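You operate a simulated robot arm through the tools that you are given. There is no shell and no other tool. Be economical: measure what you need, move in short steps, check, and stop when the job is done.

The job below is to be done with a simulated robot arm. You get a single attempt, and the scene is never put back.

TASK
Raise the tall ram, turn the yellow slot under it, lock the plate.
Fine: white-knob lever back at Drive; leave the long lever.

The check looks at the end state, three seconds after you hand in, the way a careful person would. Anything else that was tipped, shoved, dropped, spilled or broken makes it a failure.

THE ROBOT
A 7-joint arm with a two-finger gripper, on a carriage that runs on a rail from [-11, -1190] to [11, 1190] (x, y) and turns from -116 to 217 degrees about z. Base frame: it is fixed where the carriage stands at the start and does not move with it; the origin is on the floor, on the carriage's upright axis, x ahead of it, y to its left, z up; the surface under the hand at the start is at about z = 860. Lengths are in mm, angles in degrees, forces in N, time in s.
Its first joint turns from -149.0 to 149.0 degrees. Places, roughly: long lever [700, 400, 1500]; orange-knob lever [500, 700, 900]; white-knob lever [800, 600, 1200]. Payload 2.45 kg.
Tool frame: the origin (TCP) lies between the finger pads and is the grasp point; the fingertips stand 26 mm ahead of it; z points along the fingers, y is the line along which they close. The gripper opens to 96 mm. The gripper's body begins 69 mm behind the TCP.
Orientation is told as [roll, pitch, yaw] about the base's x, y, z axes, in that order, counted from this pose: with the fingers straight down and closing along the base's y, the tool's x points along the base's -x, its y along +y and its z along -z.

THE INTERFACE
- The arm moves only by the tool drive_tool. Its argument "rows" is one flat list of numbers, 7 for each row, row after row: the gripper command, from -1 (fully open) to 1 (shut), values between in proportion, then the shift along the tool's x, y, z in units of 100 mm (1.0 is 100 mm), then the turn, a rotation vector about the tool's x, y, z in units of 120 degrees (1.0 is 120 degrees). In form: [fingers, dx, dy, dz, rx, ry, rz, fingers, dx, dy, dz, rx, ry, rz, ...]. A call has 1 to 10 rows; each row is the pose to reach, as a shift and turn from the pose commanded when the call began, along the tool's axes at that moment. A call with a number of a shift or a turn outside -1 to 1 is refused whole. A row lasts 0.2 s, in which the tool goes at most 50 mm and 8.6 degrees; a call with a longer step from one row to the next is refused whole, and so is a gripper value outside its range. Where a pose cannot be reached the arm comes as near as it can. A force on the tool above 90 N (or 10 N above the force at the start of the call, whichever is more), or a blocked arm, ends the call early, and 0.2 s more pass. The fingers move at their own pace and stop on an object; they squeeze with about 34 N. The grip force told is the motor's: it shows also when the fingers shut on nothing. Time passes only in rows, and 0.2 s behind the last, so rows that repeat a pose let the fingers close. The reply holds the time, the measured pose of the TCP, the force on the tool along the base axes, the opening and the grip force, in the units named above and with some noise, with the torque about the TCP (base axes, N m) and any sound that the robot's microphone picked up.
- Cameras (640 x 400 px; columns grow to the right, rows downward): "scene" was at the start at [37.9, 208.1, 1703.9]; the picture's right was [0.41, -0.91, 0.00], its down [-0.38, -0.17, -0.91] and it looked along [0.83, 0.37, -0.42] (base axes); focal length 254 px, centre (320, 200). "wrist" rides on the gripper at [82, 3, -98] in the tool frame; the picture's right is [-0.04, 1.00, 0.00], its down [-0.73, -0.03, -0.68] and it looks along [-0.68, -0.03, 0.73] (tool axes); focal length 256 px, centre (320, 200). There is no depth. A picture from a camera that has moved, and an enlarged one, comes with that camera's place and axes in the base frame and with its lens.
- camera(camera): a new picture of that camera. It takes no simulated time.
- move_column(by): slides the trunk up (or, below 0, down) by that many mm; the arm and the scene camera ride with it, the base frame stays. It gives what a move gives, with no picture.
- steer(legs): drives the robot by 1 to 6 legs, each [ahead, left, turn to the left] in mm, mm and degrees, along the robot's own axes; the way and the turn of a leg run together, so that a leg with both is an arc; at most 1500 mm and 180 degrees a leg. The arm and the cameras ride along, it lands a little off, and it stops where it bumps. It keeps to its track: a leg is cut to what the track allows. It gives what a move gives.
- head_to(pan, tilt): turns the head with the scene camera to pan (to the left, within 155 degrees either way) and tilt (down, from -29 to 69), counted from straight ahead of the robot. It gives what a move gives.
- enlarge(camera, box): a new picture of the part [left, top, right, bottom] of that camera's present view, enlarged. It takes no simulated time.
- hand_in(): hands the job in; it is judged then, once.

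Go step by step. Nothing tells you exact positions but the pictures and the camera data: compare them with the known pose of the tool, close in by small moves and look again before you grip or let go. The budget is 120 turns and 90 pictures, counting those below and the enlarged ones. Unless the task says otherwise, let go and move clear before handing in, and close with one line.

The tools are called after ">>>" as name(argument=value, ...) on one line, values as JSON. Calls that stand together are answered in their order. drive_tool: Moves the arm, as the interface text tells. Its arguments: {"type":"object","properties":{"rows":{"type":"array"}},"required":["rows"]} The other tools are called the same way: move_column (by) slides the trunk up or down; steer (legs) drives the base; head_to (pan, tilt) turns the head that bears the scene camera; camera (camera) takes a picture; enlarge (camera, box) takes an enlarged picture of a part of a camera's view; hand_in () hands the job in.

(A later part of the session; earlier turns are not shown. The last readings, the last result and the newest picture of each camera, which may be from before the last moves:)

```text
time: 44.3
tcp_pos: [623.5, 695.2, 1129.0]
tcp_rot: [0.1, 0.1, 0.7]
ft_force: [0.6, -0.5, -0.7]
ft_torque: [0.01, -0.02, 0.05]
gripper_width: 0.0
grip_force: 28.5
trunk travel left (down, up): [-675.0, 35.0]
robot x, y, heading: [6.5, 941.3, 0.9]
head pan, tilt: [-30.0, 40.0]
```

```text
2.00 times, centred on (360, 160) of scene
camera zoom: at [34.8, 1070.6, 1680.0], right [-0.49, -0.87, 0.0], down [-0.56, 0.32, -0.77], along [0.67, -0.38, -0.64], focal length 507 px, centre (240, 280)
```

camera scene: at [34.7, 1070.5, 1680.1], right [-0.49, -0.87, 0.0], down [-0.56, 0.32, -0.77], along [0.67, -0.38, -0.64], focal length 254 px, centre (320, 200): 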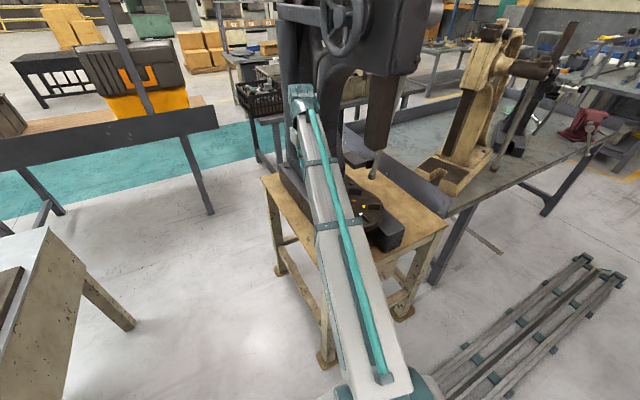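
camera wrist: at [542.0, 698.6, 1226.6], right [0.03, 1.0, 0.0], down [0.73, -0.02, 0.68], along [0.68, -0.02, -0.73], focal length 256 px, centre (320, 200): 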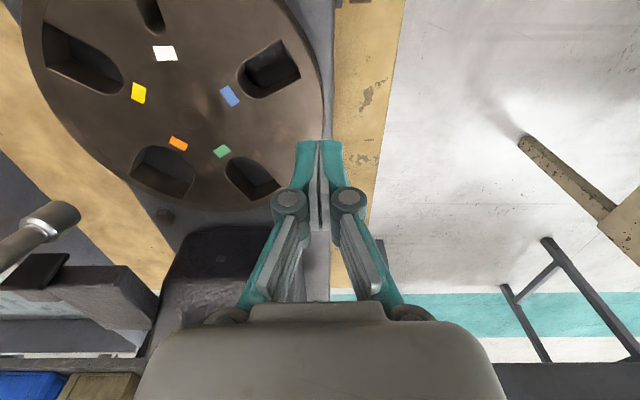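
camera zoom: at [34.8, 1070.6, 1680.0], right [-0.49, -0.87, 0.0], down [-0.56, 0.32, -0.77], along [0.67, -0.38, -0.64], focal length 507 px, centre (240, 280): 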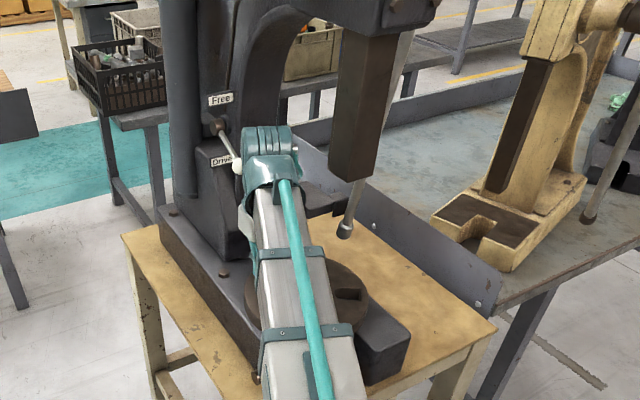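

In the wrist view the marks are clear: white slot under the ram (front), yellow at the front right, blue at the left. The plate centre is ≈(651, 558). The plate must turn about 70° clockwise seen from above, so I'll put the closed fingers into the blue slot near (616, 648) and push toward the rear.

>>> drive_tool(rows=[1, 0.03, -0.24, 0.2, 0, 0, 0, 1, 0.06, -0.47, 0.4, 0, 0, 0, 1, 0.06, -0.47, 0.75, 0, 0, 0, 1, 0.06, -0.47, 1.0, 0, 0, 0, 1, 0.06, -0.47, 1.0, 0, 0, 0])

>>> camera(camera="wrist")

>>> camera(camera="scene")

```text
time: 45.5
tcp_pos: [618.6, 646.8, 1030.7]
tcp_rot: [0.0, 0.0, 0.7]
ft_force: [-0.5, -0.5, 1.2]
ft_torque: [-0.01, -0.01, -0.01]
gripper_width: 0.0
grip_force: 28.6
trunk travel left (down, up): [-675.0, 35.0]
robot x, y, heading: [9.0, 941.2, 0.5]
head pan, tilt: [-30.0, 40.0]
```

```text
58 pictures are left
camera wrist: at [537.4, 650.7, 1128.1], right [0.03, 1.0, 0.0], down [0.73, -0.02, 0.68], along [0.68, -0.02, -0.73], focal length 256 px, centre (320, 200)
```

wrist: 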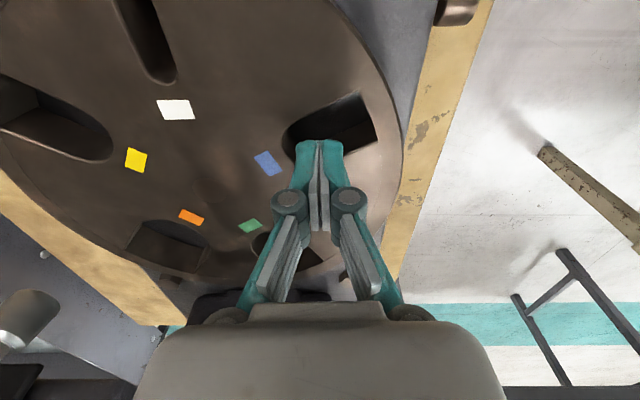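

```text
57 pictures are left
camera scene: at [34.7, 1070.6, 1680.0], right [-0.49, -0.87, 0.0], down [-0.56, 0.32, -0.77], along [0.67, -0.38, -0.64], focal length 254 px, centre (320, 200)
```

scene: 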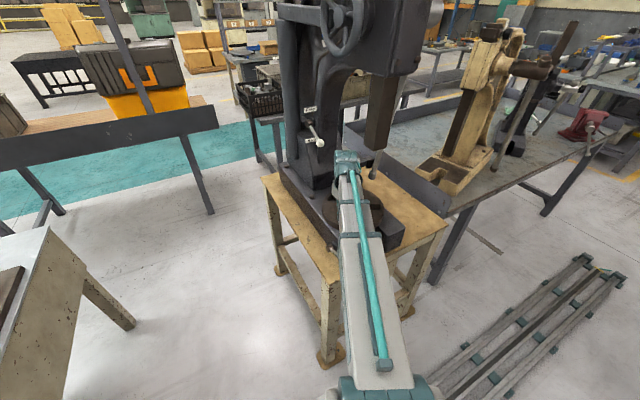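

Comparing the two views puts the plate top at z≈998, its centre at ≈(639, 574), and the blue slot's centre at ≈(609, 653), about 31 mm wide at angle 111°. I'll align the fingers to the slot and check before going in.

>>> drive_tool(rows=[1, 0, 0, -0.1, 0, 0, -0.06, 1, 0.05, 0.03, -0.1, 0, 0, -0.12, 1, 0.096, 0.062, -0.1, 0, 0, -0.173, 1, 0.096, 0.062, -0.1, 0, 0, -0.173])

>>> camera(camera="wrist")

```text
time: 46.5
tcp_pos: [607.5, 654.6, 1039.6]
tcp_rot: [0.0, 0.0, 21.5]
ft_force: [-0.2, 0.4, -0.1]
ft_torque: [0.03, 0.01, -0.04]
gripper_width: 0.0
grip_force: 28.8
trunk travel left (down, up): [-675.0, 35.0]
robot x, y, heading: [7.7, 944.2, 0.7]
head pan, tilt: [-30.0, 40.0]
```

```text
56 pictures are left
camera wrist: at [531.1, 628.2, 1137.9], right [-0.33, 0.94, 0.0], down [0.69, 0.24, 0.68], along [0.64, 0.22, -0.73], focal length 256 px, centre (320, 200)
```

wrist: 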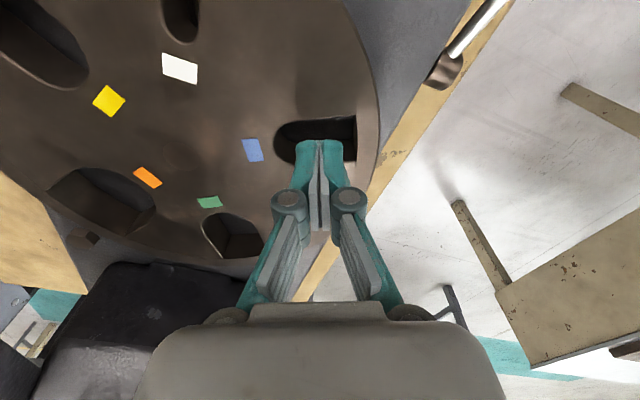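

The slot is centred under the fingertips to within about 2 mm. Lowering the tips about 14 mm into the slot.

>>> drive_tool(rows=[1, 0.02, 0, 0.1, 0, 0, 0, 1, 0.02, 0, 0.2, 0, 0, 0, 1, 0.02, 0, 0.3, 0, 0, 0, 1, 0.02, 0, 0.3, 0, 0, 0])

>>> camera(camera="wrist")

```text
time: 47.5
tcp_pos: [605.2, 654.4, 1010.5]
tcp_rot: [0.0, 0.0, 21.4]
ft_force: [0.0, -0.1, -1.0]
ft_torque: [-0.03, -0.01, 0.01]
gripper_width: 0.0
grip_force: 28.5
trunk travel left (down, up): [-675.0, 35.0]
robot x, y, heading: [6.2, 941.2, 0.7]
head pan, tilt: [-30.0, 40.0]
```

```text
55 pictures are left
camera wrist: at [529.1, 628.5, 1108.3], right [-0.33, 0.94, 0.0], down [0.69, 0.24, 0.68], along [0.64, 0.22, -0.73], focal length 256 px, centre (320, 200)
```

wrist: 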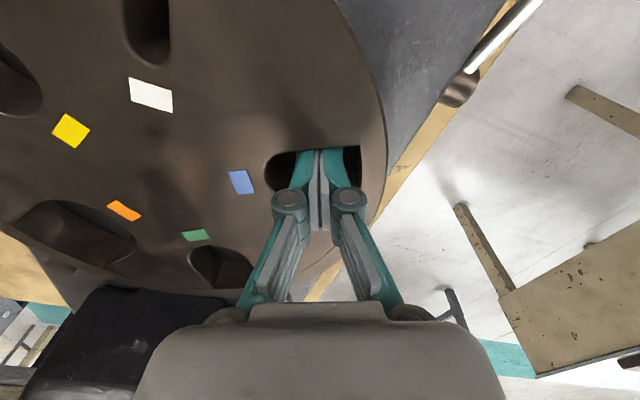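

The tips are inside the slot with no contact force. I'll push along the arc clockwise, 18° first, watching the force.

>>> drive_tool(rows=[1, -0.091, -0.002, 0, 0, 0, 0.05, 1, -0.181, -0.014, 0, 0, 0, 0.1, 1, -0.27, -0.035, 0, 0, 0, 0.15, 1, -0.27, -0.035, 0, 0, 0, 0.15])

>>> camera(camera="wrist")

```text
time: 48.2
tcp_pos: [606.4, 658.1, 1009.9]
tcp_rot: [0.1, 2.4, 5.2]
ft_force: [-22.8, -4.9, 17.3]
ft_torque: [-0.08, 0.24, 0.47]
gripper_width: 6.2
grip_force: 28.6
trunk travel left (down, up): [-675.0, 35.0]
robot x, y, heading: [6.5, 940.8, 0.5]
head pan, tilt: [-30.0, 40.0]
stopped in row 3: the force on the tool passed its limit at 99 N (the readings are from after the stop); the commanded pose is now the measured one
```

```text
54 pictures are left
camera wrist: at [529.7, 654.7, 1111.8], right [-0.05, 1.0, 0.0], down [0.76, 0.04, 0.65], along [0.65, 0.03, -0.76], focal length 256 px, centre (320, 200)
```

wrist: 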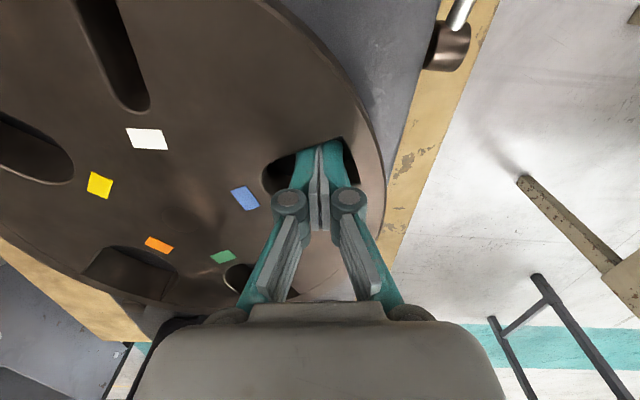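

The plate did not move, so it is locked now. I'll ease off, lift out, and first release the orange lever (remembering its present locked angle).

>>> drive_tool(rows=[1, 0.04, 0, 0, 0, 0, 0, 1, 0.04, 0, -0.1, 0, 0, 0, 1, 0.04, 0, -0.5, 0, 0, 0, 1, 0.04, 0, -0.9, 0, 0, 0])

>>> drive_tool(rows=[0, 0.3, 0.4, 0, 0, -0.02, 0.04, 0, 0.6, 0.8, 0, 0, -0.02, 0.04, 0, 0.9, 1.0, 0, 0, -0.02, 0.04])

>>> camera(camera="wrist")

>>> camera(camera="scene")

```text
time: 48.9
tcp_pos: [607.3, 658.4, 1013.6]
tcp_rot: [0.6, 3.0, 5.7]
ft_force: [3.8, -5.7, -32.0]
ft_torque: [-0.04, -0.25, 0.42]
gripper_width: 6.0
grip_force: 28.4
trunk travel left (down, up): [-675.0, 35.0]
robot x, y, heading: [8.8, 941.8, 0.4]
head pan, tilt: [-30.0, 40.0]
stopped in row 3: the force on the tool passed its limit at 125 N (the readings are from after the stop); the commanded pose is now the measured one
```

```text
time: 49.3
tcp_pos: [606.7, 660.1, 1013.8]
tcp_rot: [-1.6, -0.2, 3.1]
ft_force: [15.9, -19.4, -40.2]
ft_torque: [-0.73, -0.47, 1.42]
gripper_width: 11.3
grip_force: 0.1
trunk travel left (down, up): [-675.0, 35.0]
robot x, y, heading: [10.3, 938.5, 0.5]
head pan, tilt: [-30.0, 40.0]
stopped in row 1: the force on the tool passed its limit at 103 N (the readings are from after the stop); the commanded pose is now the measured one
```

```text
53 pictures are left
camera wrist: at [523.9, 662.6, 1111.7], right [-0.01, 1.0, -0.03], down [0.73, 0.03, 0.68], along [0.68, -0.01, -0.73], focal length 256 px, centre (320, 200)
```

wrist: 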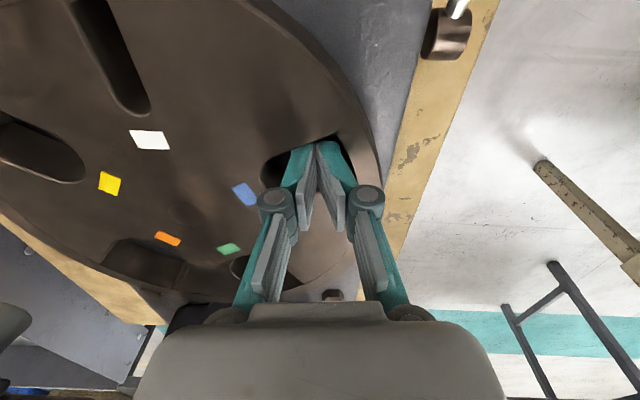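

```text
52 pictures are left
camera scene: at [41.3, 1066.7, 1679.3], right [-0.49, -0.87, 0.0], down [-0.56, 0.32, -0.76], along [0.66, -0.38, -0.65], focal length 254 px, centre (320, 200)
```

scene: 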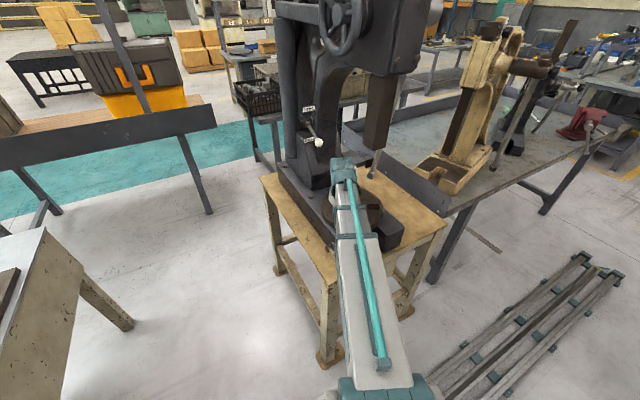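

The twisted fingers are wedged in the slot. I'll close them, turn back to the slot's angle and to the pose that was free, and only then lift.

>>> drive_tool(rows=[1, 0, 0, 0, 0, 0, 0, 1, 0.005, -0.02, 0, 0.006, 0, -0.05, 1, 0.01, -0.04, 0, 0.013, 0, -0.1, 1, 0.012, -0.055, 0, 0.013, 0, -0.15, 1, 0.012, -0.055, 0, 0.013, 0, -0.15])

>>> camera(camera="wrist")

```text
time: 50.5
tcp_pos: [597.4, 667.4, 1024.0]
tcp_rot: [-3.1, 0.0, 21.3]
ft_force: [6.7, 29.2, 73.6]
ft_torque: [0.72, 0.74, -0.22]
gripper_width: 0.0
grip_force: 28.5
trunk travel left (down, up): [-675.0, 35.0]
robot x, y, heading: [9.5, 941.1, 0.4]
head pan, tilt: [-30.0, 40.0]
```

```text
51 pictures are left
camera wrist: at [518.3, 646.0, 1122.2], right [-0.32, 0.94, -0.05], down [0.68, 0.27, 0.68], along [0.66, 0.18, -0.73], focal length 256 px, centre (320, 200)
```

wrist: 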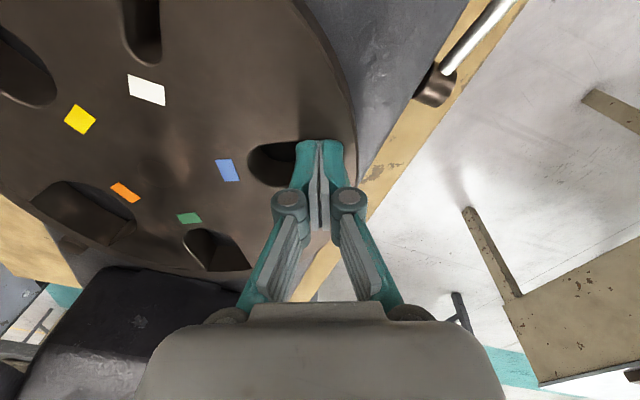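

The fingers popped free and now rest on the plate's top. Lifting away.

>>> drive_tool(rows=[1, 0, 0, -0.3, 0, 0, 0, 1, 0, 0, -0.8, 0, 0, 0, 1, 0, 0, -0.8, 0, 0, 0.0])

>>> camera(camera="wrist")

```text
time: 51.3
tcp_pos: [597.2, 664.7, 1099.2]
tcp_rot: [-2.9, 0.4, 20.9]
ft_force: [0.2, 0.2, -0.4]
ft_torque: [-0.03, -0.02, 0.01]
gripper_width: 0.1
grip_force: 28.3
trunk travel left (down, up): [-675.0, 35.0]
robot x, y, heading: [9.7, 941.3, 0.6]
head pan, tilt: [-30.0, 40.0]
```

```text
50 pictures are left
camera wrist: at [519.9, 644.5, 1196.8], right [-0.32, 0.95, -0.05], down [0.69, 0.27, 0.67], along [0.65, 0.18, -0.74], focal length 256 px, centre (320, 200)
```

wrist: 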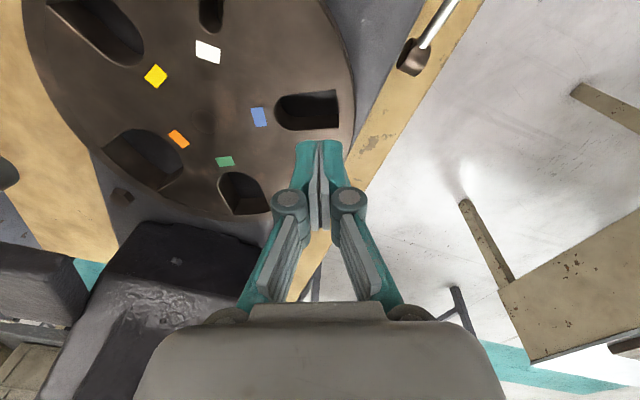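

Free and clear, plate unmoved. Next I'll drive left, square the tool again and look at the orange lever.

>>> steer(legs=[[0, 150, 0]])

>>> drive_tool(rows=[-0.2, 0.3, 0, -0.1, -0.008, 0, 0.06, -0.2, 0.6, 0, -0.2, -0.016, 0, 0.12, -0.2, 0.9, 0, -0.3, -0.024, 0, 0.174, -0.2, 1, 0, -0.3, -0.024, 0, 0.174])

>>> drive_tool(rows=[-0.2, 0.3, 0, 0, 0, 0, 0, -0.2, 0.5, 0, 0, 0, 0, 0])

>>> camera(camera="wrist")

>>> camera(camera="scene")

```text
time: 52.6
tcp_pos: [599.2, 810.0, 1098.4]
tcp_rot: [-3.0, 0.3, 20.9]
ft_force: [-0.3, 0.2, 0.0]
ft_torque: [-0.03, 0.01, 0.04]
gripper_width: 0.3
grip_force: 28.5
trunk travel left (down, up): [-675.0, 35.0]
robot x, y, heading: [7.6, 1088.2, 0.4]
head pan, tilt: [-30.0, 40.0]
```

```text
time: 53.6
tcp_pos: [506.4, 777.0, 1129.8]
tcp_rot: [0.0, -0.2, 0.0]
ft_force: [-0.6, 0.7, -1.3]
ft_torque: [-0.02, 0.01, 0.01]
gripper_width: 57.6
grip_force: 0.0
trunk travel left (down, up): [-675.0, 35.0]
robot x, y, heading: [6.9, 1085.1, 0.1]
head pan, tilt: [-30.0, 40.0]
```

```text
time: 54.2
tcp_pos: [456.2, 776.1, 1129.6]
tcp_rot: [-0.1, -0.3, 0.1]
ft_force: [-0.7, -0.5, 0.3]
ft_torque: [0.04, -0.01, -0.03]
gripper_width: 57.7
grip_force: 0.0
trunk travel left (down, up): [-675.0, 35.0]
robot x, y, heading: [8.5, 1085.0, 0.3]
head pan, tilt: [-30.0, 40.0]
```

```text
49 pictures are left
camera wrist: at [373.4, 779.3, 1227.3], right [0.04, 1.0, 0.0], down [0.73, -0.03, 0.68], along [0.68, -0.03, -0.73], focal length 256 px, centre (320, 200)
```

wrist: 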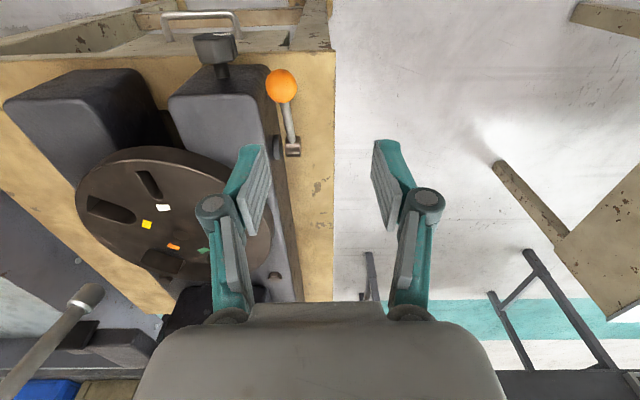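

```text
48 pictures are left
camera scene: at [36.7, 1215.5, 1680.0], right [-0.5, -0.87, 0.0], down [-0.56, 0.32, -0.77], along [0.67, -0.38, -0.64], focal length 254 px, centre (320, 200)
```

scene: 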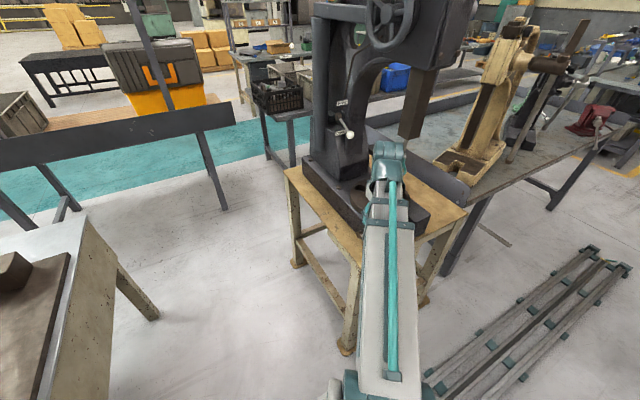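

The orange lever: pivot ≈(557, 735, 924), knob ≈(480, 730, 917), so it points forward, nearly horizontal. I'll take a second, lower wrist view for accuracy.

>>> drive_tool(rows=[-0.2, 0, 0, 0.4, 0, 0, 0, -0.2, 0, 0, 0.8, 0, 0, 0, -0.2, 0, 0, 0.9, 0, 0, 0, -0.2, 0, 0, 0.9, 0, 0, 0])

>>> camera(camera="wrist")

```text
time: 55.2
tcp_pos: [455.1, 776.2, 1038.8]
tcp_rot: [0.0, -0.2, 0.1]
ft_force: [0.4, 0.1, 0.2]
ft_torque: [-0.01, 0.0, 0.01]
gripper_width: 57.6
grip_force: 0.0
trunk travel left (down, up): [-675.0, 35.0]
robot x, y, heading: [10.2, 1089.7, 0.1]
head pan, tilt: [-30.0, 40.0]
```

```text
47 pictures are left
camera wrist: at [374.5, 780.1, 1136.2], right [0.04, 1.0, 0.0], down [0.73, -0.03, 0.68], along [0.68, -0.03, -0.73], focal length 256 px, centre (320, 200)
```

wrist: 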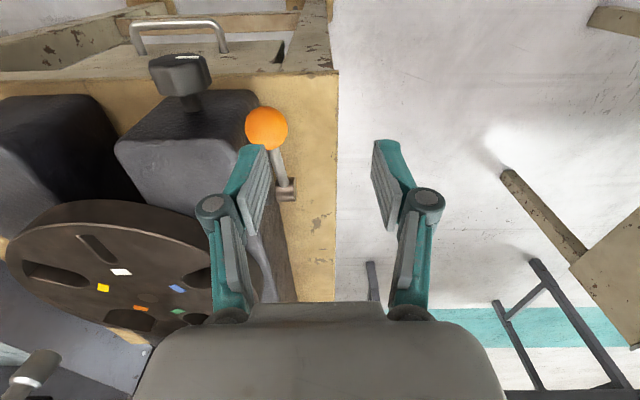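

Refined: knob ≈(461, 737, 966), pivot ≈(563, 735, 916), so the lever tilts about 26° up toward the front, which is the locked state. I'll grip the ball along y (the pivot's axis direction) so it can be swung, first hovering above it.

>>> drive_tool(rows=[-0.04, 0, -0.2, 0, 0, 0, 0, -0.04, -0.05, -0.39, 0, 0, 0, 0, -0.04, -0.05, -0.39, 0.1, 0, 0, 0, -0.04, -0.05, -0.39, 0.1, 0, 0, 0])

>>> camera(camera="wrist")

```text
time: 56.2
tcp_pos: [461.4, 736.7, 1029.5]
tcp_rot: [0.0, -0.1, 0.1]
ft_force: [-0.3, 0.6, -0.5]
ft_torque: [0.01, 0.0, -0.01]
gripper_width: 49.9
grip_force: 0.1
trunk travel left (down, up): [-675.0, 35.0]
robot x, y, heading: [10.4, 1089.5, 0.2]
head pan, tilt: [-30.0, 40.0]
```

```text
46 pictures are left
camera wrist: at [379.2, 740.8, 1126.7], right [0.04, 1.0, 0.0], down [0.73, -0.03, 0.68], along [0.68, -0.03, -0.73], focal length 256 px, centre (320, 200)
```

wrist: 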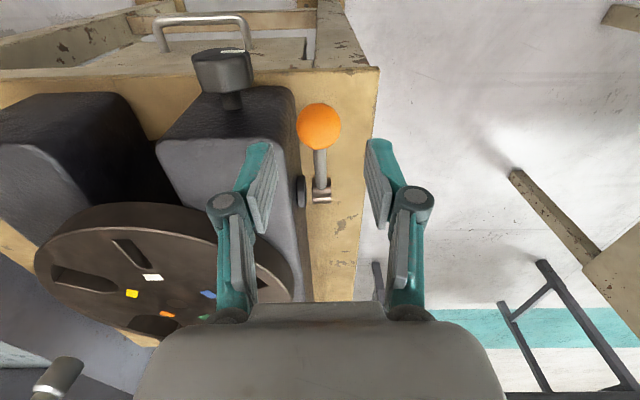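

The base side is too close to put a finger beside the ball, so I'll push it instead. With closed fingers I'll gently try pressing the ball down first and read the force.

>>> drive_tool(rows=[1, 0, 0, 0, 0, 0, 0, 1, 0, 0, 0, 0, 0, 0, 1, 0, 0, 0.1, 0, 0, 0, 1, 0, 0, 0.2, 0, 0, 0, 1, 0, 0, 0.25, 0, 0, 0, 1, 0, 0, 0.3, 0, 0, 0, 1, 0, 0, 0.3, 0, 0, 0])

>>> camera(camera="wrist")

```text
time: 57.8
tcp_pos: [460.7, 736.3, 1000.3]
tcp_rot: [0.0, -0.4, 0.0]
ft_force: [1.9, -1.4, 11.2]
ft_torque: [-0.01, -0.09, -0.04]
gripper_width: 5.9
grip_force: 28.6
trunk travel left (down, up): [-675.0, 35.0]
robot x, y, heading: [12.0, 1083.6, 0.2]
head pan, tilt: [-30.0, 40.0]
```

```text
45 pictures are left
camera wrist: at [379.9, 740.6, 1097.4], right [0.04, 1.0, 0.0], down [0.73, -0.03, 0.68], along [0.68, -0.03, -0.73], focal length 256 px, centre (320, 200)
```

wrist: 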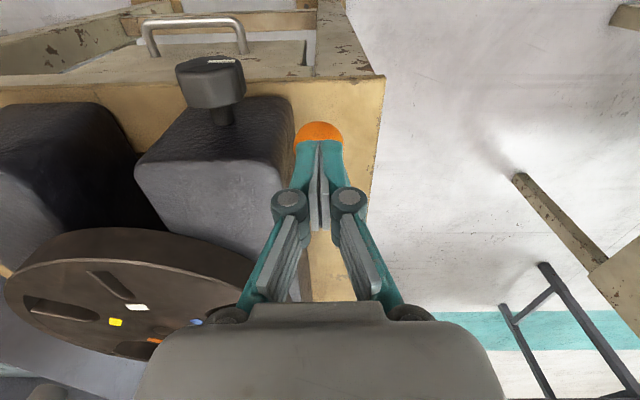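

There are 11 N on the tool and the ball may be wedging the tips apart. A bit further down tells whether it swings.

>>> drive_tool(rows=[1, 0, 0, 0.05, 0, 0, 0, 1, 0, 0, 0.1, 0, 0, 0, 1, 0, 0, 0.1, 0, 0, 0])

>>> camera(camera="wrist")

```text
time: 58.4
tcp_pos: [460.5, 736.7, 1000.2]
tcp_rot: [-0.6, -0.9, 0.1]
ft_force: [-4.3, 4.3, 60.6]
ft_torque: [0.06, -0.05, 0.07]
gripper_width: 5.9
grip_force: 28.7
trunk travel left (down, up): [-675.0, 35.0]
robot x, y, heading: [10.9, 1083.2, 0.2]
head pan, tilt: [-30.0, 40.0]
stopped in row 2: the force on the tool passed its limit at 102 N (the readings are from after the stop); the commanded pose is now the measured one
```

```text
44 pictures are left
camera wrist: at [378.6, 741.6, 1096.0], right [0.04, 1.0, -0.01], down [0.72, -0.02, 0.69], along [0.69, -0.03, -0.72], focal length 256 px, centre (320, 200)
```

wrist: 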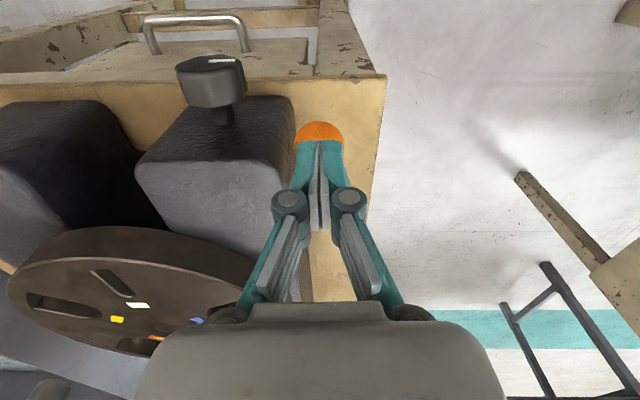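

It is solid downward, so release must be upward. I'll lift off, go around to the ball's front, and push it back along its upward arc.

>>> drive_tool(rows=[1, 0, 0, -0.2, 0, 0, 0, 1, 0, 0, -0.4, 0.005, 0.007, 0, 1, 0.36, 0, -0.4, 0.005, 0.007, 0, 1, 0.38, 0, -0.1, 0.005, 0.007, 0, 1, 0.38, 0, 0.2, 0.005, 0.007, 0, 1, 0.38, 0, 0.2, 0.005, 0.007, 0])

>>> camera(camera="wrist")

```text
time: 59.8
tcp_pos: [424.0, 736.0, 972.9]
tcp_rot: [-1.0, 0.2, 0.1]
ft_force: [0.6, -0.1, 0.1]
ft_torque: [0.02, -0.03, 0.0]
gripper_width: 0.0
grip_force: 28.8
trunk travel left (down, up): [-675.0, 35.0]
robot x, y, heading: [8.8, 1085.9, 0.1]
head pan, tilt: [-30.0, 40.0]
```

```text
43 pictures are left
camera wrist: at [344.2, 741.1, 1070.7], right [0.04, 1.0, -0.02], down [0.74, -0.02, 0.68], along [0.68, -0.04, -0.74], focal length 256 px, centre (320, 200)
```

wrist: 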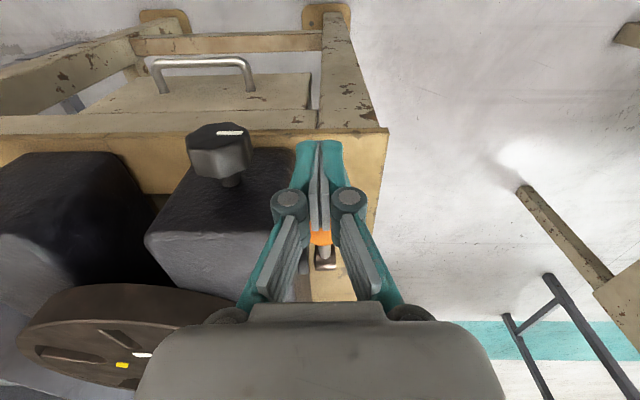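

The fingers are in front of the ball. Pushing back and up along the arc.

>>> drive_tool(rows=[1, -0.1, 0, -0.05, 0, 0, 0, 1, -0.2, 0, -0.17, 0, 0, 0, 1, -0.28, 0, -0.28, 0, 0, 0, 1, -0.37, 0, -0.37, 0, 0, 0, 1, -0.37, 0, -0.37, 0, 0, 0])

>>> camera(camera="wrist")

```text
time: 61.0
tcp_pos: [463.7, 736.6, 1010.7]
tcp_rot: [-0.9, 0.1, 0.0]
ft_force: [-0.2, 0.7, -0.2]
ft_torque: [-0.01, -0.02, -0.01]
gripper_width: 0.2
grip_force: 29.2
trunk travel left (down, up): [-675.0, 35.0]
robot x, y, heading: [14.1, 1090.4, 0.4]
head pan, tilt: [-30.0, 40.0]
```

```text
42 pictures are left
camera wrist: at [382.5, 741.0, 1108.7], right [0.04, 1.0, -0.02], down [0.73, -0.02, 0.68], along [0.68, -0.04, -0.73], focal length 256 px, centre (320, 200)
```

wrist: 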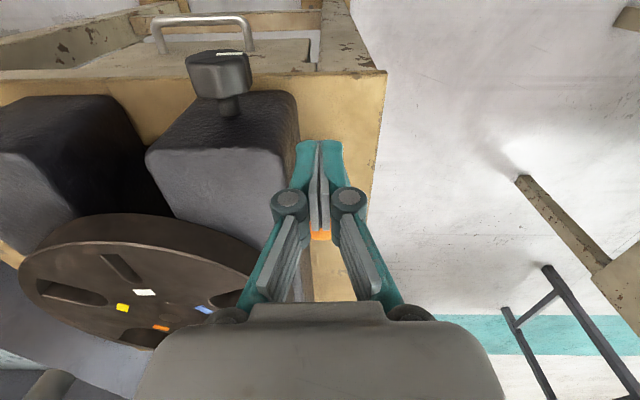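

The lever rises freely. I'll continue along the arc toward vertical.

>>> drive_tool(rows=[1, -0.08, 0, -0.12, 0, 0, 0, 1, -0.16, 0, -0.2, 0, 0, 0, 1, -0.28, 0, -0.25, 0, 0, 0, 1, -0.39, 0, -0.28, 0, 0, 0, 1, -0.5, 0, -0.31, 0, 0, 0, 1, -0.62, 0, -0.32, 0, 0, 0, 1, -0.62, 0, -0.32, 0, 0, 0])

>>> camera(camera="wrist")

```text
time: 62.6
tcp_pos: [525.6, 735.7, 1042.8]
tcp_rot: [-1.1, 0.2, 0.0]
ft_force: [0.3, -0.4, -0.1]
ft_torque: [-0.01, -0.02, -0.01]
gripper_width: 0.1
grip_force: 28.8
trunk travel left (down, up): [-675.0, 35.0]
robot x, y, heading: [11.4, 1087.8, 0.3]
head pan, tilt: [-30.0, 40.0]
```

```text
41 pictures are left
camera wrist: at [444.7, 740.4, 1141.2], right [0.04, 1.0, -0.02], down [0.74, -0.02, 0.68], along [0.68, -0.04, -0.74], focal length 256 px, centre (320, 200)
```

wrist: 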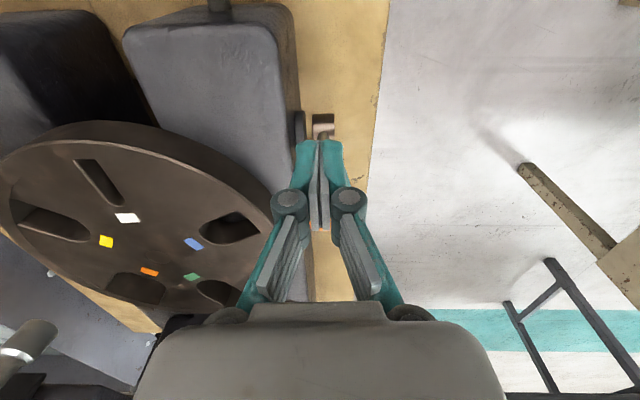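

Continue past vertical, watching for a stop.

>>> drive_tool(rows=[1, -0.12, 0, 0, 0, 0, 0, 1, -0.24, 0, 0, 0, 0, 0, 1, -0.36, 0, 0, 0, 0, 0, 1, -0.36, 0, 0, 0, 0, 0])

>>> camera(camera="wrist")

>>> enlarge(camera="scene", box=[260, 120, 460, 270])

```text
time: 63.4
tcp_pos: [533.9, 735.0, 1040.4]
tcp_rot: [-0.9, 2.9, -0.9]
ft_force: [-28.7, -1.0, 2.5]
ft_torque: [-0.4, 0.51, 0.0]
gripper_width: 5.9
grip_force: 28.2
trunk travel left (down, up): [-675.0, 35.0]
robot x, y, heading: [9.9, 1085.0, 0.1]
head pan, tilt: [-30.0, 40.0]
stopped in row 3: the force on the tool passed its limit at 100 N (the readings are from after the stop); the commanded pose is now the measured one
```

```text
40 pictures are left
camera wrist: at [457.7, 741.6, 1143.1], right [0.05, 1.0, -0.02], down [0.77, -0.03, 0.64], along [0.64, -0.05, -0.77], focal length 256 px, centre (320, 200)
```

wrist: 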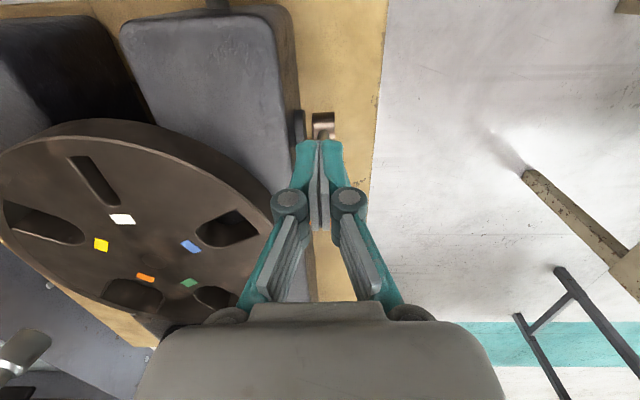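

```text
2.67 times, centred on (360, 195) of scene
camera zoom: at [34.8, 1216.4, 1680.5], right [-0.5, -0.87, 0.0], down [-0.56, 0.32, -0.77], along [0.66, -0.38, -0.64], focal length 676 px, centre (213, 213)
```

zoom: 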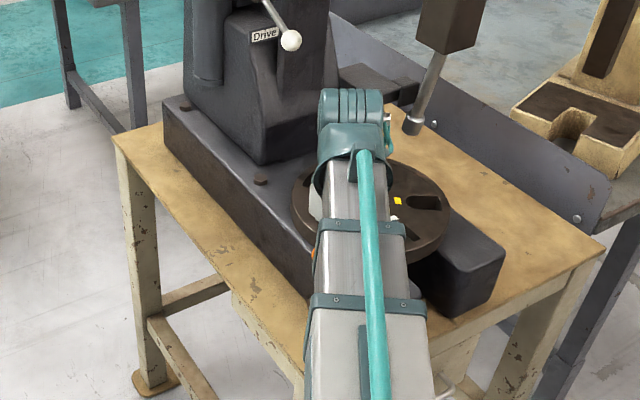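

It stopped at about vertical, a 60° throw from the locked position. I'll back off and check the lever stays.

>>> drive_tool(rows=[1, 0.15, 0, 0, 0, 0, 0, 1, 0.4, 0, 0, 0, -0.024, 0, 1, 0.5, 0, -0.3, 0.008, -0.024, 0.008, 1, 0.5, 0, -0.8, 0.008, -0.024, 0.008])

>>> camera(camera="wrist")

```text
time: 64.4
tcp_pos: [495.2, 735.5, 1121.2]
tcp_rot: [-1.8, -0.4, -1.5]
ft_force: [0.3, 0.6, 0.4]
ft_torque: [-0.04, 0.0, -0.01]
gripper_width: 0.0
grip_force: 28.6
trunk travel left (down, up): [-675.0, 35.0]
robot x, y, heading: [9.2, 1085.8, 0.4]
head pan, tilt: [-30.0, 40.0]
```

```text
38 pictures are left
camera wrist: at [412.6, 744.3, 1218.2], right [0.07, 1.0, -0.03], down [0.73, -0.03, 0.69], along [0.68, -0.07, -0.73], focal length 256 px, centre (320, 200)
```

wrist: 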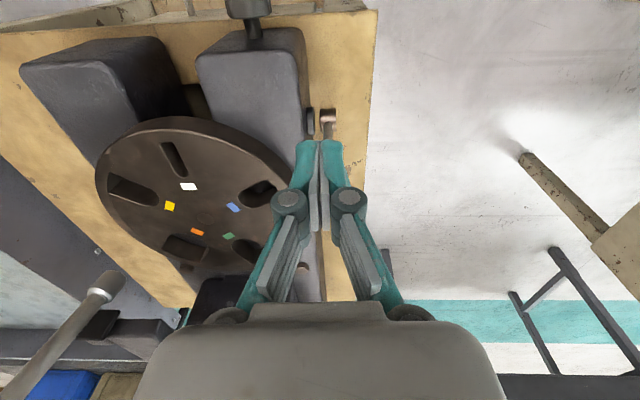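

The lever stays upright. Going to the blue slot again, with the angle aligned, hovering first.

>>> drive_tool(rows=[1, -0.4, -0.25, 0, -0.005, 0, -0.064, 1, -0.8, -0.5, 0, -0.01, 0, -0.128, 1, -1, -0.7, 0.2, -0.015, 0.003, -0.192, 1, -1, -0.7, 0.6, -0.015, 0.003, -0.192, 1, -1, -0.7, 0.7, -0.015, 0.003, -0.192])

>>> camera(camera="wrist")

```text
time: 65.6
tcp_pos: [592.0, 662.6, 1057.2]
tcp_rot: [0.1, 0.3, 21.6]
ft_force: [-0.3, -1.0, 0.4]
ft_torque: [0.0, -0.02, 0.02]
gripper_width: 0.0
grip_force: 28.4
trunk travel left (down, up): [-675.0, 35.0]
robot x, y, heading: [8.5, 1089.3, 0.1]
head pan, tilt: [-30.0, 40.0]
```

```text
37 pictures are left
camera wrist: at [515.8, 636.3, 1154.2], right [-0.33, 0.94, 0.0], down [0.7, 0.24, 0.68], along [0.64, 0.22, -0.74], focal length 256 px, centre (320, 200)
```

wrist: 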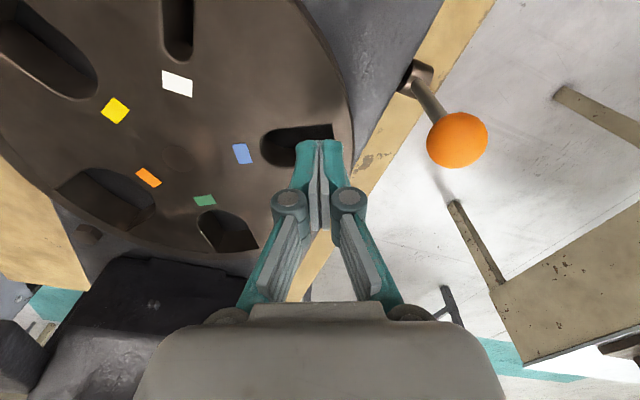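

Shift (14, -8) mm to the earlier good point and go in.

>>> drive_tool(rows=[1, -0.1, -0.127, 0, 0, 0, 0, 1, -0.1, -0.127, 0.15, 0, 0, 0, 1, -0.1, -0.127, 0.3, 0, 0, 0, 1, -0.1, -0.127, 0.4, 0, 0, 0, 1, -0.1, -0.127, 0.48, 0, 0, 0, 1, -0.1, -0.127, 0.48, 0, 0, 0])

>>> camera(camera="wrist")

```text
time: 67.0
tcp_pos: [607.0, 653.0, 1005.7]
tcp_rot: [-0.1, 0.2, 21.7]
ft_force: [0.3, 0.8, 0.4]
ft_torque: [-0.03, -0.03, 0.0]
gripper_width: 0.0
grip_force: 28.4
trunk travel left (down, up): [-675.0, 35.0]
robot x, y, heading: [11.7, 1089.8, 0.1]
head pan, tilt: [-30.0, 40.0]
```

```text
36 pictures are left
camera wrist: at [530.1, 627.4, 1105.1], right [-0.33, 0.94, 0.0], down [0.7, 0.24, 0.68], along [0.64, 0.22, -0.74], focal length 256 px, centre (320, 200)
```

wrist: 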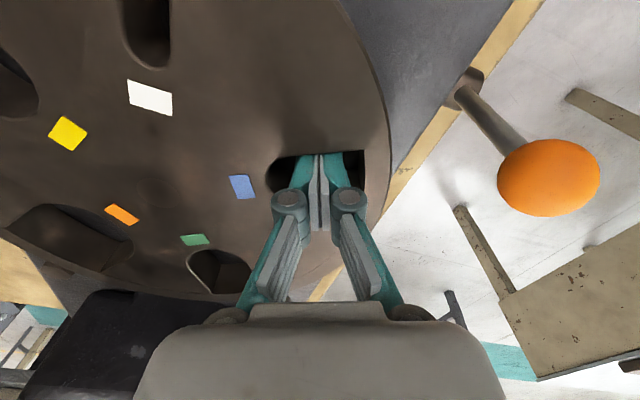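

In the slot again without contact. Pushing along the arc 12° first, to see whether the plate now turns.

>>> drive_tool(rows=[1, -0.045, -0.001, 0, 0, 0, 0.025, 1, -0.089, -0.005, 0, 0, 0, 0.05, 1, -0.133, -0.01, 0, 0, 0, 0.075, 1, -0.177, -0.019, 0, 0, 0, 0.1, 1, -0.177, -0.019, 0, 0, 0, 0.1])

>>> camera(camera="wrist")

```text
time: 68.2
tcp_pos: [624.8, 658.0, 1006.3]
tcp_rot: [-0.2, 0.2, 9.5]
ft_force: [-0.4, -0.1, -0.6]
ft_torque: [0.01, -0.02, 0.03]
gripper_width: 0.0
grip_force: 28.8
trunk travel left (down, up): [-675.0, 35.0]
robot x, y, heading: [9.1, 1087.4, 0.4]
head pan, tilt: [-30.0, 40.0]
```

```text
35 pictures are left
camera wrist: at [544.0, 648.6, 1104.6], right [-0.13, 0.99, 0.0], down [0.73, 0.09, 0.68], along [0.67, 0.08, -0.74], focal length 256 px, centre (320, 200)
```

wrist: 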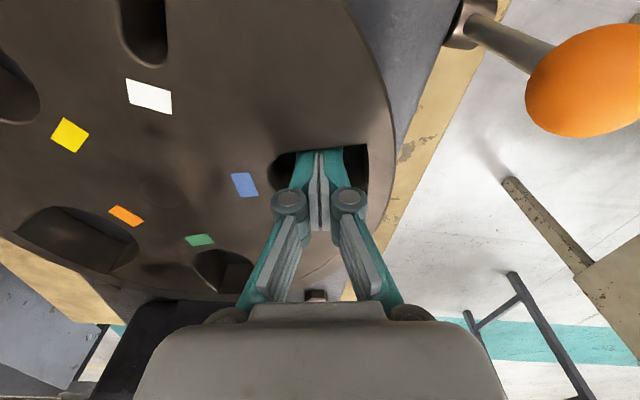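

The plate turns freely now. Continuing 36° more along the arc.

>>> drive_tool(rows=[1, -0.089, -0.005, 0, 0, 0, 0.05, 1, -0.177, -0.019, 0, 0, 0, 0.1, 1, -0.263, -0.042, 0, 0, 0, 0.15, 1, -0.346, -0.073, 0, 0, 0, 0.2, 1, -0.425, -0.114, 0, 0, 0, 0.25, 1, -0.5, -0.162, 0, 0, 0, 0.3, 1, -0.5, -0.162, 0, 0, 0, 0.3])

>>> camera(camera="wrist")

>>> camera(camera="scene")

```text
time: 69.8
tcp_pos: [676.9, 650.9, 1006.9]
tcp_rot: [-0.2, 0.2, -26.5]
ft_force: [3.2, -1.0, -0.7]
ft_torque: [-0.03, -0.03, 0.03]
gripper_width: 0.0
grip_force: 28.8
trunk travel left (down, up): [-675.0, 35.0]
robot x, y, heading: [12.8, 1091.6, -0.1]
head pan, tilt: [-30.0, 40.0]
```

```text
34 pictures are left
camera wrist: at [605.6, 690.3, 1104.5], right [0.48, 0.88, 0.0], down [0.65, -0.35, 0.68], along [0.59, -0.33, -0.74], focal length 256 px, centre (320, 200)
```

wrist: 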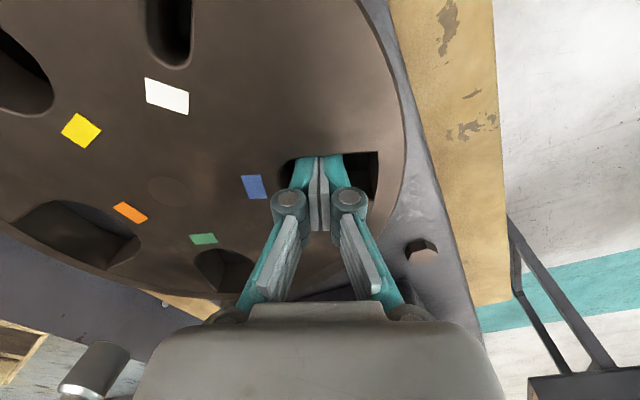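

```text
33 pictures are left
camera scene: at [37.8, 1215.2, 1680.1], right [-0.5, -0.87, 0.0], down [-0.56, 0.32, -0.77], along [0.66, -0.38, -0.64], focal length 254 px, centre (320, 200)
```

scene: 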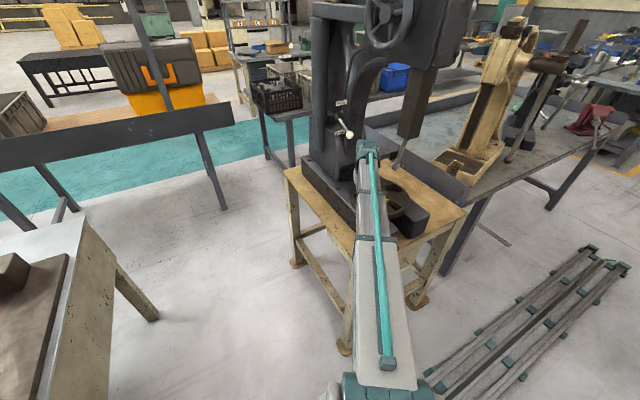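

The plate has turned about 46°. From the earlier overview the slots are unevenly spaced: yellow sits about 60° from white. I'll add 11°, then lift out and measure the yellow slot against the ram.

>>> drive_tool(rows=[1, -0.081, -0.004, 0, 0, 0, 0.046, 1, -0.162, -0.016, 0, 0, 0, 0.0917, 1, -0.162, -0.016, 0, 0, 0, 0.0917])

>>> drive_tool(rows=[1, 0.02, 0, 0, 0, 0, 0, 1, 0.02, 0, -0.15, 0, 0, 0, 1, 0.02, 0, -0.4, 0, 0, 0, 1, 0.02, 0, -0.8, 0, 0, 0, 1, 0.02, 0, -1.0, 0, 0, 0])

>>> camera(camera="wrist")

```text
time: 70.6
tcp_pos: [690.9, 641.3, 1005.4]
tcp_rot: [-0.3, 0.2, -37.5]
ft_force: [-2.6, 1.9, 0.7]
ft_torque: [0.03, 0.01, 0.03]
gripper_width: 0.0
grip_force: 28.4
trunk travel left (down, up): [-675.0, 35.0]
robot x, y, heading: [8.5, 1092.0, -0.0]
head pan, tilt: [-30.0, 40.0]
```

```text
time: 71.8
tcp_pos: [688.8, 641.1, 1106.4]
tcp_rot: [-0.2, 0.1, -37.3]
ft_force: [-0.6, 0.3, -0.1]
ft_torque: [-0.01, -0.01, -0.01]
gripper_width: 0.0
grip_force: 28.7
trunk travel left (down, up): [-675.0, 35.0]
robot x, y, heading: [11.6, 1088.0, 0.2]
head pan, tilt: [-30.0, 40.0]
```

```text
32 pictures are left
camera wrist: at [627.7, 694.8, 1204.8], right [0.64, 0.77, 0.0], down [0.57, -0.47, 0.68], along [0.52, -0.44, -0.74], focal length 256 px, centre (320, 200)
```

wrist: 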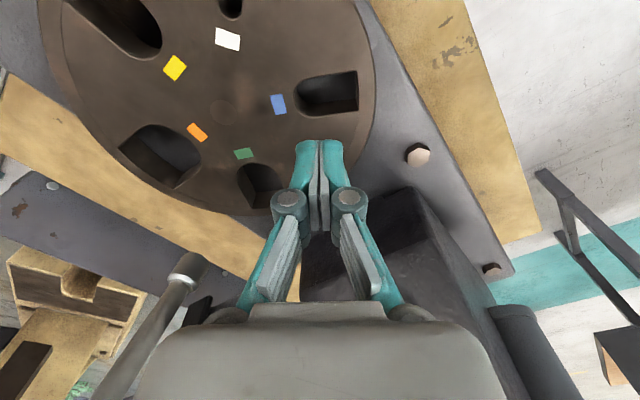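

Now back to a good overview position to measure the yellow slot.

>>> drive_tool(rows=[1, 0.19, -0.03, -0.1, 0, 0, -0.062, 1, 0.38, -0.06, -0.2, 0, 0, -0.124, 1, 0.57, -0.09, -0.3, 0, 0, -0.186, 1, 0.76, -0.12, -0.3, 0, 0, -0.248, 1, 0.95, -0.157, -0.3, 0, 0, -0.31, 1, 0.95, -0.157, -0.3, 0, 0, -0.31])

>>> drive_tool(rows=[1, 0.4, 0.1, 0, 0, 0, 0, 1, 0.8, 0.2, 0, 0, 0, 0, 1, 1, 0.2, 0, 0, 0, 0, 1, 1, 0.2, 0, 0, 0, 0])

>>> camera(camera="wrist")

```text
time: 73.2
tcp_pos: [603.4, 688.1, 1135.8]
tcp_rot: [-0.2, 0.3, -0.2]
ft_force: [0.4, 0.6, -0.2]
ft_torque: [-0.01, 0.02, 0.01]
gripper_width: 0.1
grip_force: 28.8
trunk travel left (down, up): [-675.0, 35.0]
robot x, y, heading: [12.7, 1087.1, -0.0]
head pan, tilt: [-30.0, 40.0]
```

```text
time: 74.2
tcp_pos: [503.9, 708.0, 1136.8]
tcp_rot: [0.0, 0.3, -0.2]
ft_force: [0.1, -0.3, -0.9]
ft_torque: [-0.03, 0.01, -0.01]
gripper_width: 0.1
grip_force: 28.7
trunk travel left (down, up): [-675.0, 35.0]
robot x, y, heading: [13.6, 1085.6, 0.2]
head pan, tilt: [-30.0, 40.0]
```

```text
31 pictures are left
camera wrist: at [422.7, 712.1, 1234.7], right [0.04, 1.0, 0.0], down [0.74, -0.03, 0.68], along [0.67, -0.03, -0.74], focal length 256 px, centre (320, 200)
```

wrist: 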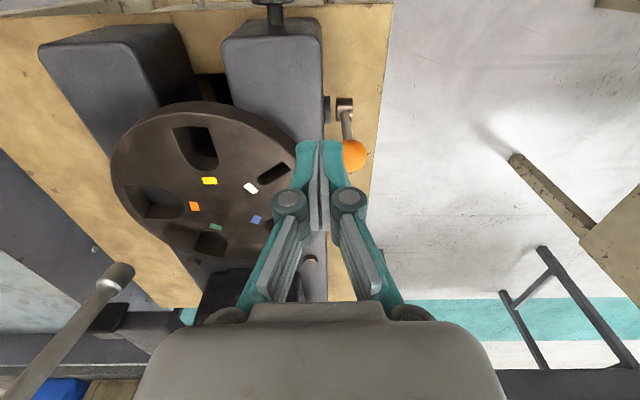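

>>> enlarge(camera="wrist", box=[100, 20, 340, 270])

```text
1.60 times, centred on (220, 145) of wrist
camera zoom: at [422.7, 712.1, 1234.7], right [0.04, 1.0, 0.0], down [0.74, -0.03, 0.68], along [0.67, -0.03, -0.74], focal length 410 px, centre (480, 288)
```

zoom: 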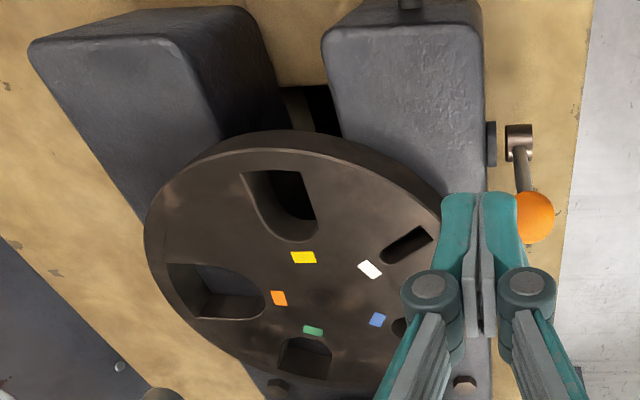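

From this angle the yellow slot looks within a few degrees of straight under the ram, but I want a head-on check with the ram in view. I'll retract and drive so the scene camera faces the press from the front.

>>> drive_tool(rows=[1, 0.4, 0, 0, 0, 0, 0, 1, 0.8, 0, 0, 0, 0, 0, 1, 1, 0, 0, 0, 0, 0, 1, 1, 0, 0, 0, 0, 0])

>>> steer(legs=[[0, -640, 0]])

>>> head_to(pan=0, tilt=48)

>>> camera(camera="scene")

```text
time: 75.2
tcp_pos: [403.1, 709.9, 1136.6]
tcp_rot: [-0.1, 0.3, -0.2]
ft_force: [-0.9, -0.6, -0.1]
ft_torque: [0.01, 0.0, 0.03]
gripper_width: 0.2
grip_force: 28.2
trunk travel left (down, up): [-675.0, 35.0]
robot x, y, heading: [13.2, 1088.7, -0.1]
head pan, tilt: [-30.0, 40.0]
```

```text
time: 78.7
tcp_pos: [397.5, 92.3, 1138.0]
tcp_rot: [-0.1, 0.3, -0.1]
ft_force: [-0.6, 0.0, 0.8]
ft_torque: [0.0, 0.01, -0.02]
gripper_width: 0.0
grip_force: 28.2
trunk travel left (down, up): [-675.0, 35.0]
robot x, y, heading: [7.1, 471.1, 0.2]
head pan, tilt: [-30.0, 40.0]
```

```text
time: 79.6
tcp_pos: [396.9, 91.5, 1137.6]
tcp_rot: [-0.1, 0.3, -0.2]
ft_force: [-0.7, -0.2, -0.1]
ft_torque: [-0.04, -0.01, -0.01]
gripper_width: 0.1
grip_force: 28.4
trunk travel left (down, up): [-675.0, 35.0]
robot x, y, heading: [5.1, 469.1, 0.4]
head pan, tilt: [0.0, 48.0]
```

```text
29 pictures are left
camera scene: at [36.2, 639.1, 1668.6], right [0.0, -1.0, 0.0], down [-0.74, 0.0, -0.67], along [0.67, 0.0, -0.74], focal length 254 px, centre (320, 200)
```

scene: 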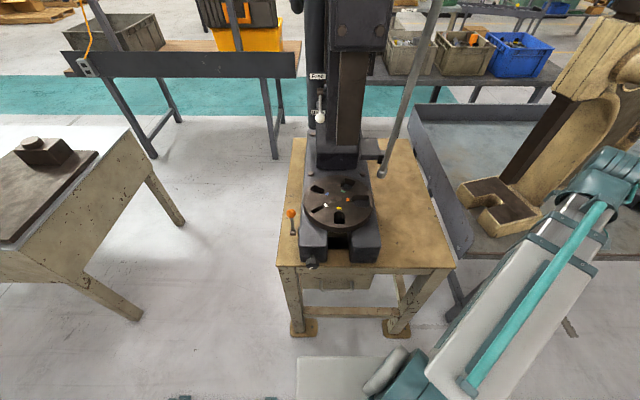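

>>> steer(legs=[[0, -63, 0]])

>>> enlarge(camera="scene", box=[260, 60, 400, 260])

>>> enlarge(camera="scene", box=[280, 165, 370, 245])

```text
time: 80.6
tcp_pos: [397.8, 28.7, 1136.8]
tcp_rot: [0.0, 0.3, -0.1]
ft_force: [0.0, -0.7, -0.2]
ft_torque: [0.03, -0.03, -0.01]
gripper_width: 0.0
grip_force: 28.7
trunk travel left (down, up): [-675.0, 35.0]
robot x, y, heading: [3.3, 400.7, 0.2]
head pan, tilt: [0.0, 48.0]
```

```text
2.00 times, centred on (330, 160) of scene
camera zoom: at [35.5, 574.6, 1668.7], right [0.0, -1.0, 0.0], down [-0.74, 0.0, -0.67], along [0.67, 0.0, -0.74], focal length 507 px, centre (300, 280)
```

zoom: 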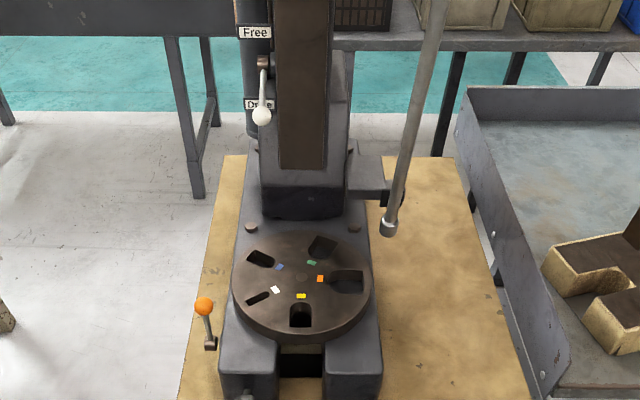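

```text
5.00 times, centred on (325, 205) of scene
camera zoom: at [35.5, 574.6, 1668.7], right [0.0, -1.0, 0.0], down [-0.74, 0.0, -0.67], along [0.67, 0.0, -0.74], focal length 1267 px, centre (295, 175)
```

zoom: 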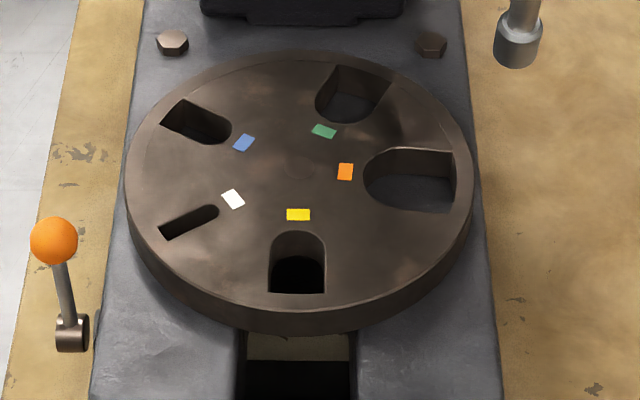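

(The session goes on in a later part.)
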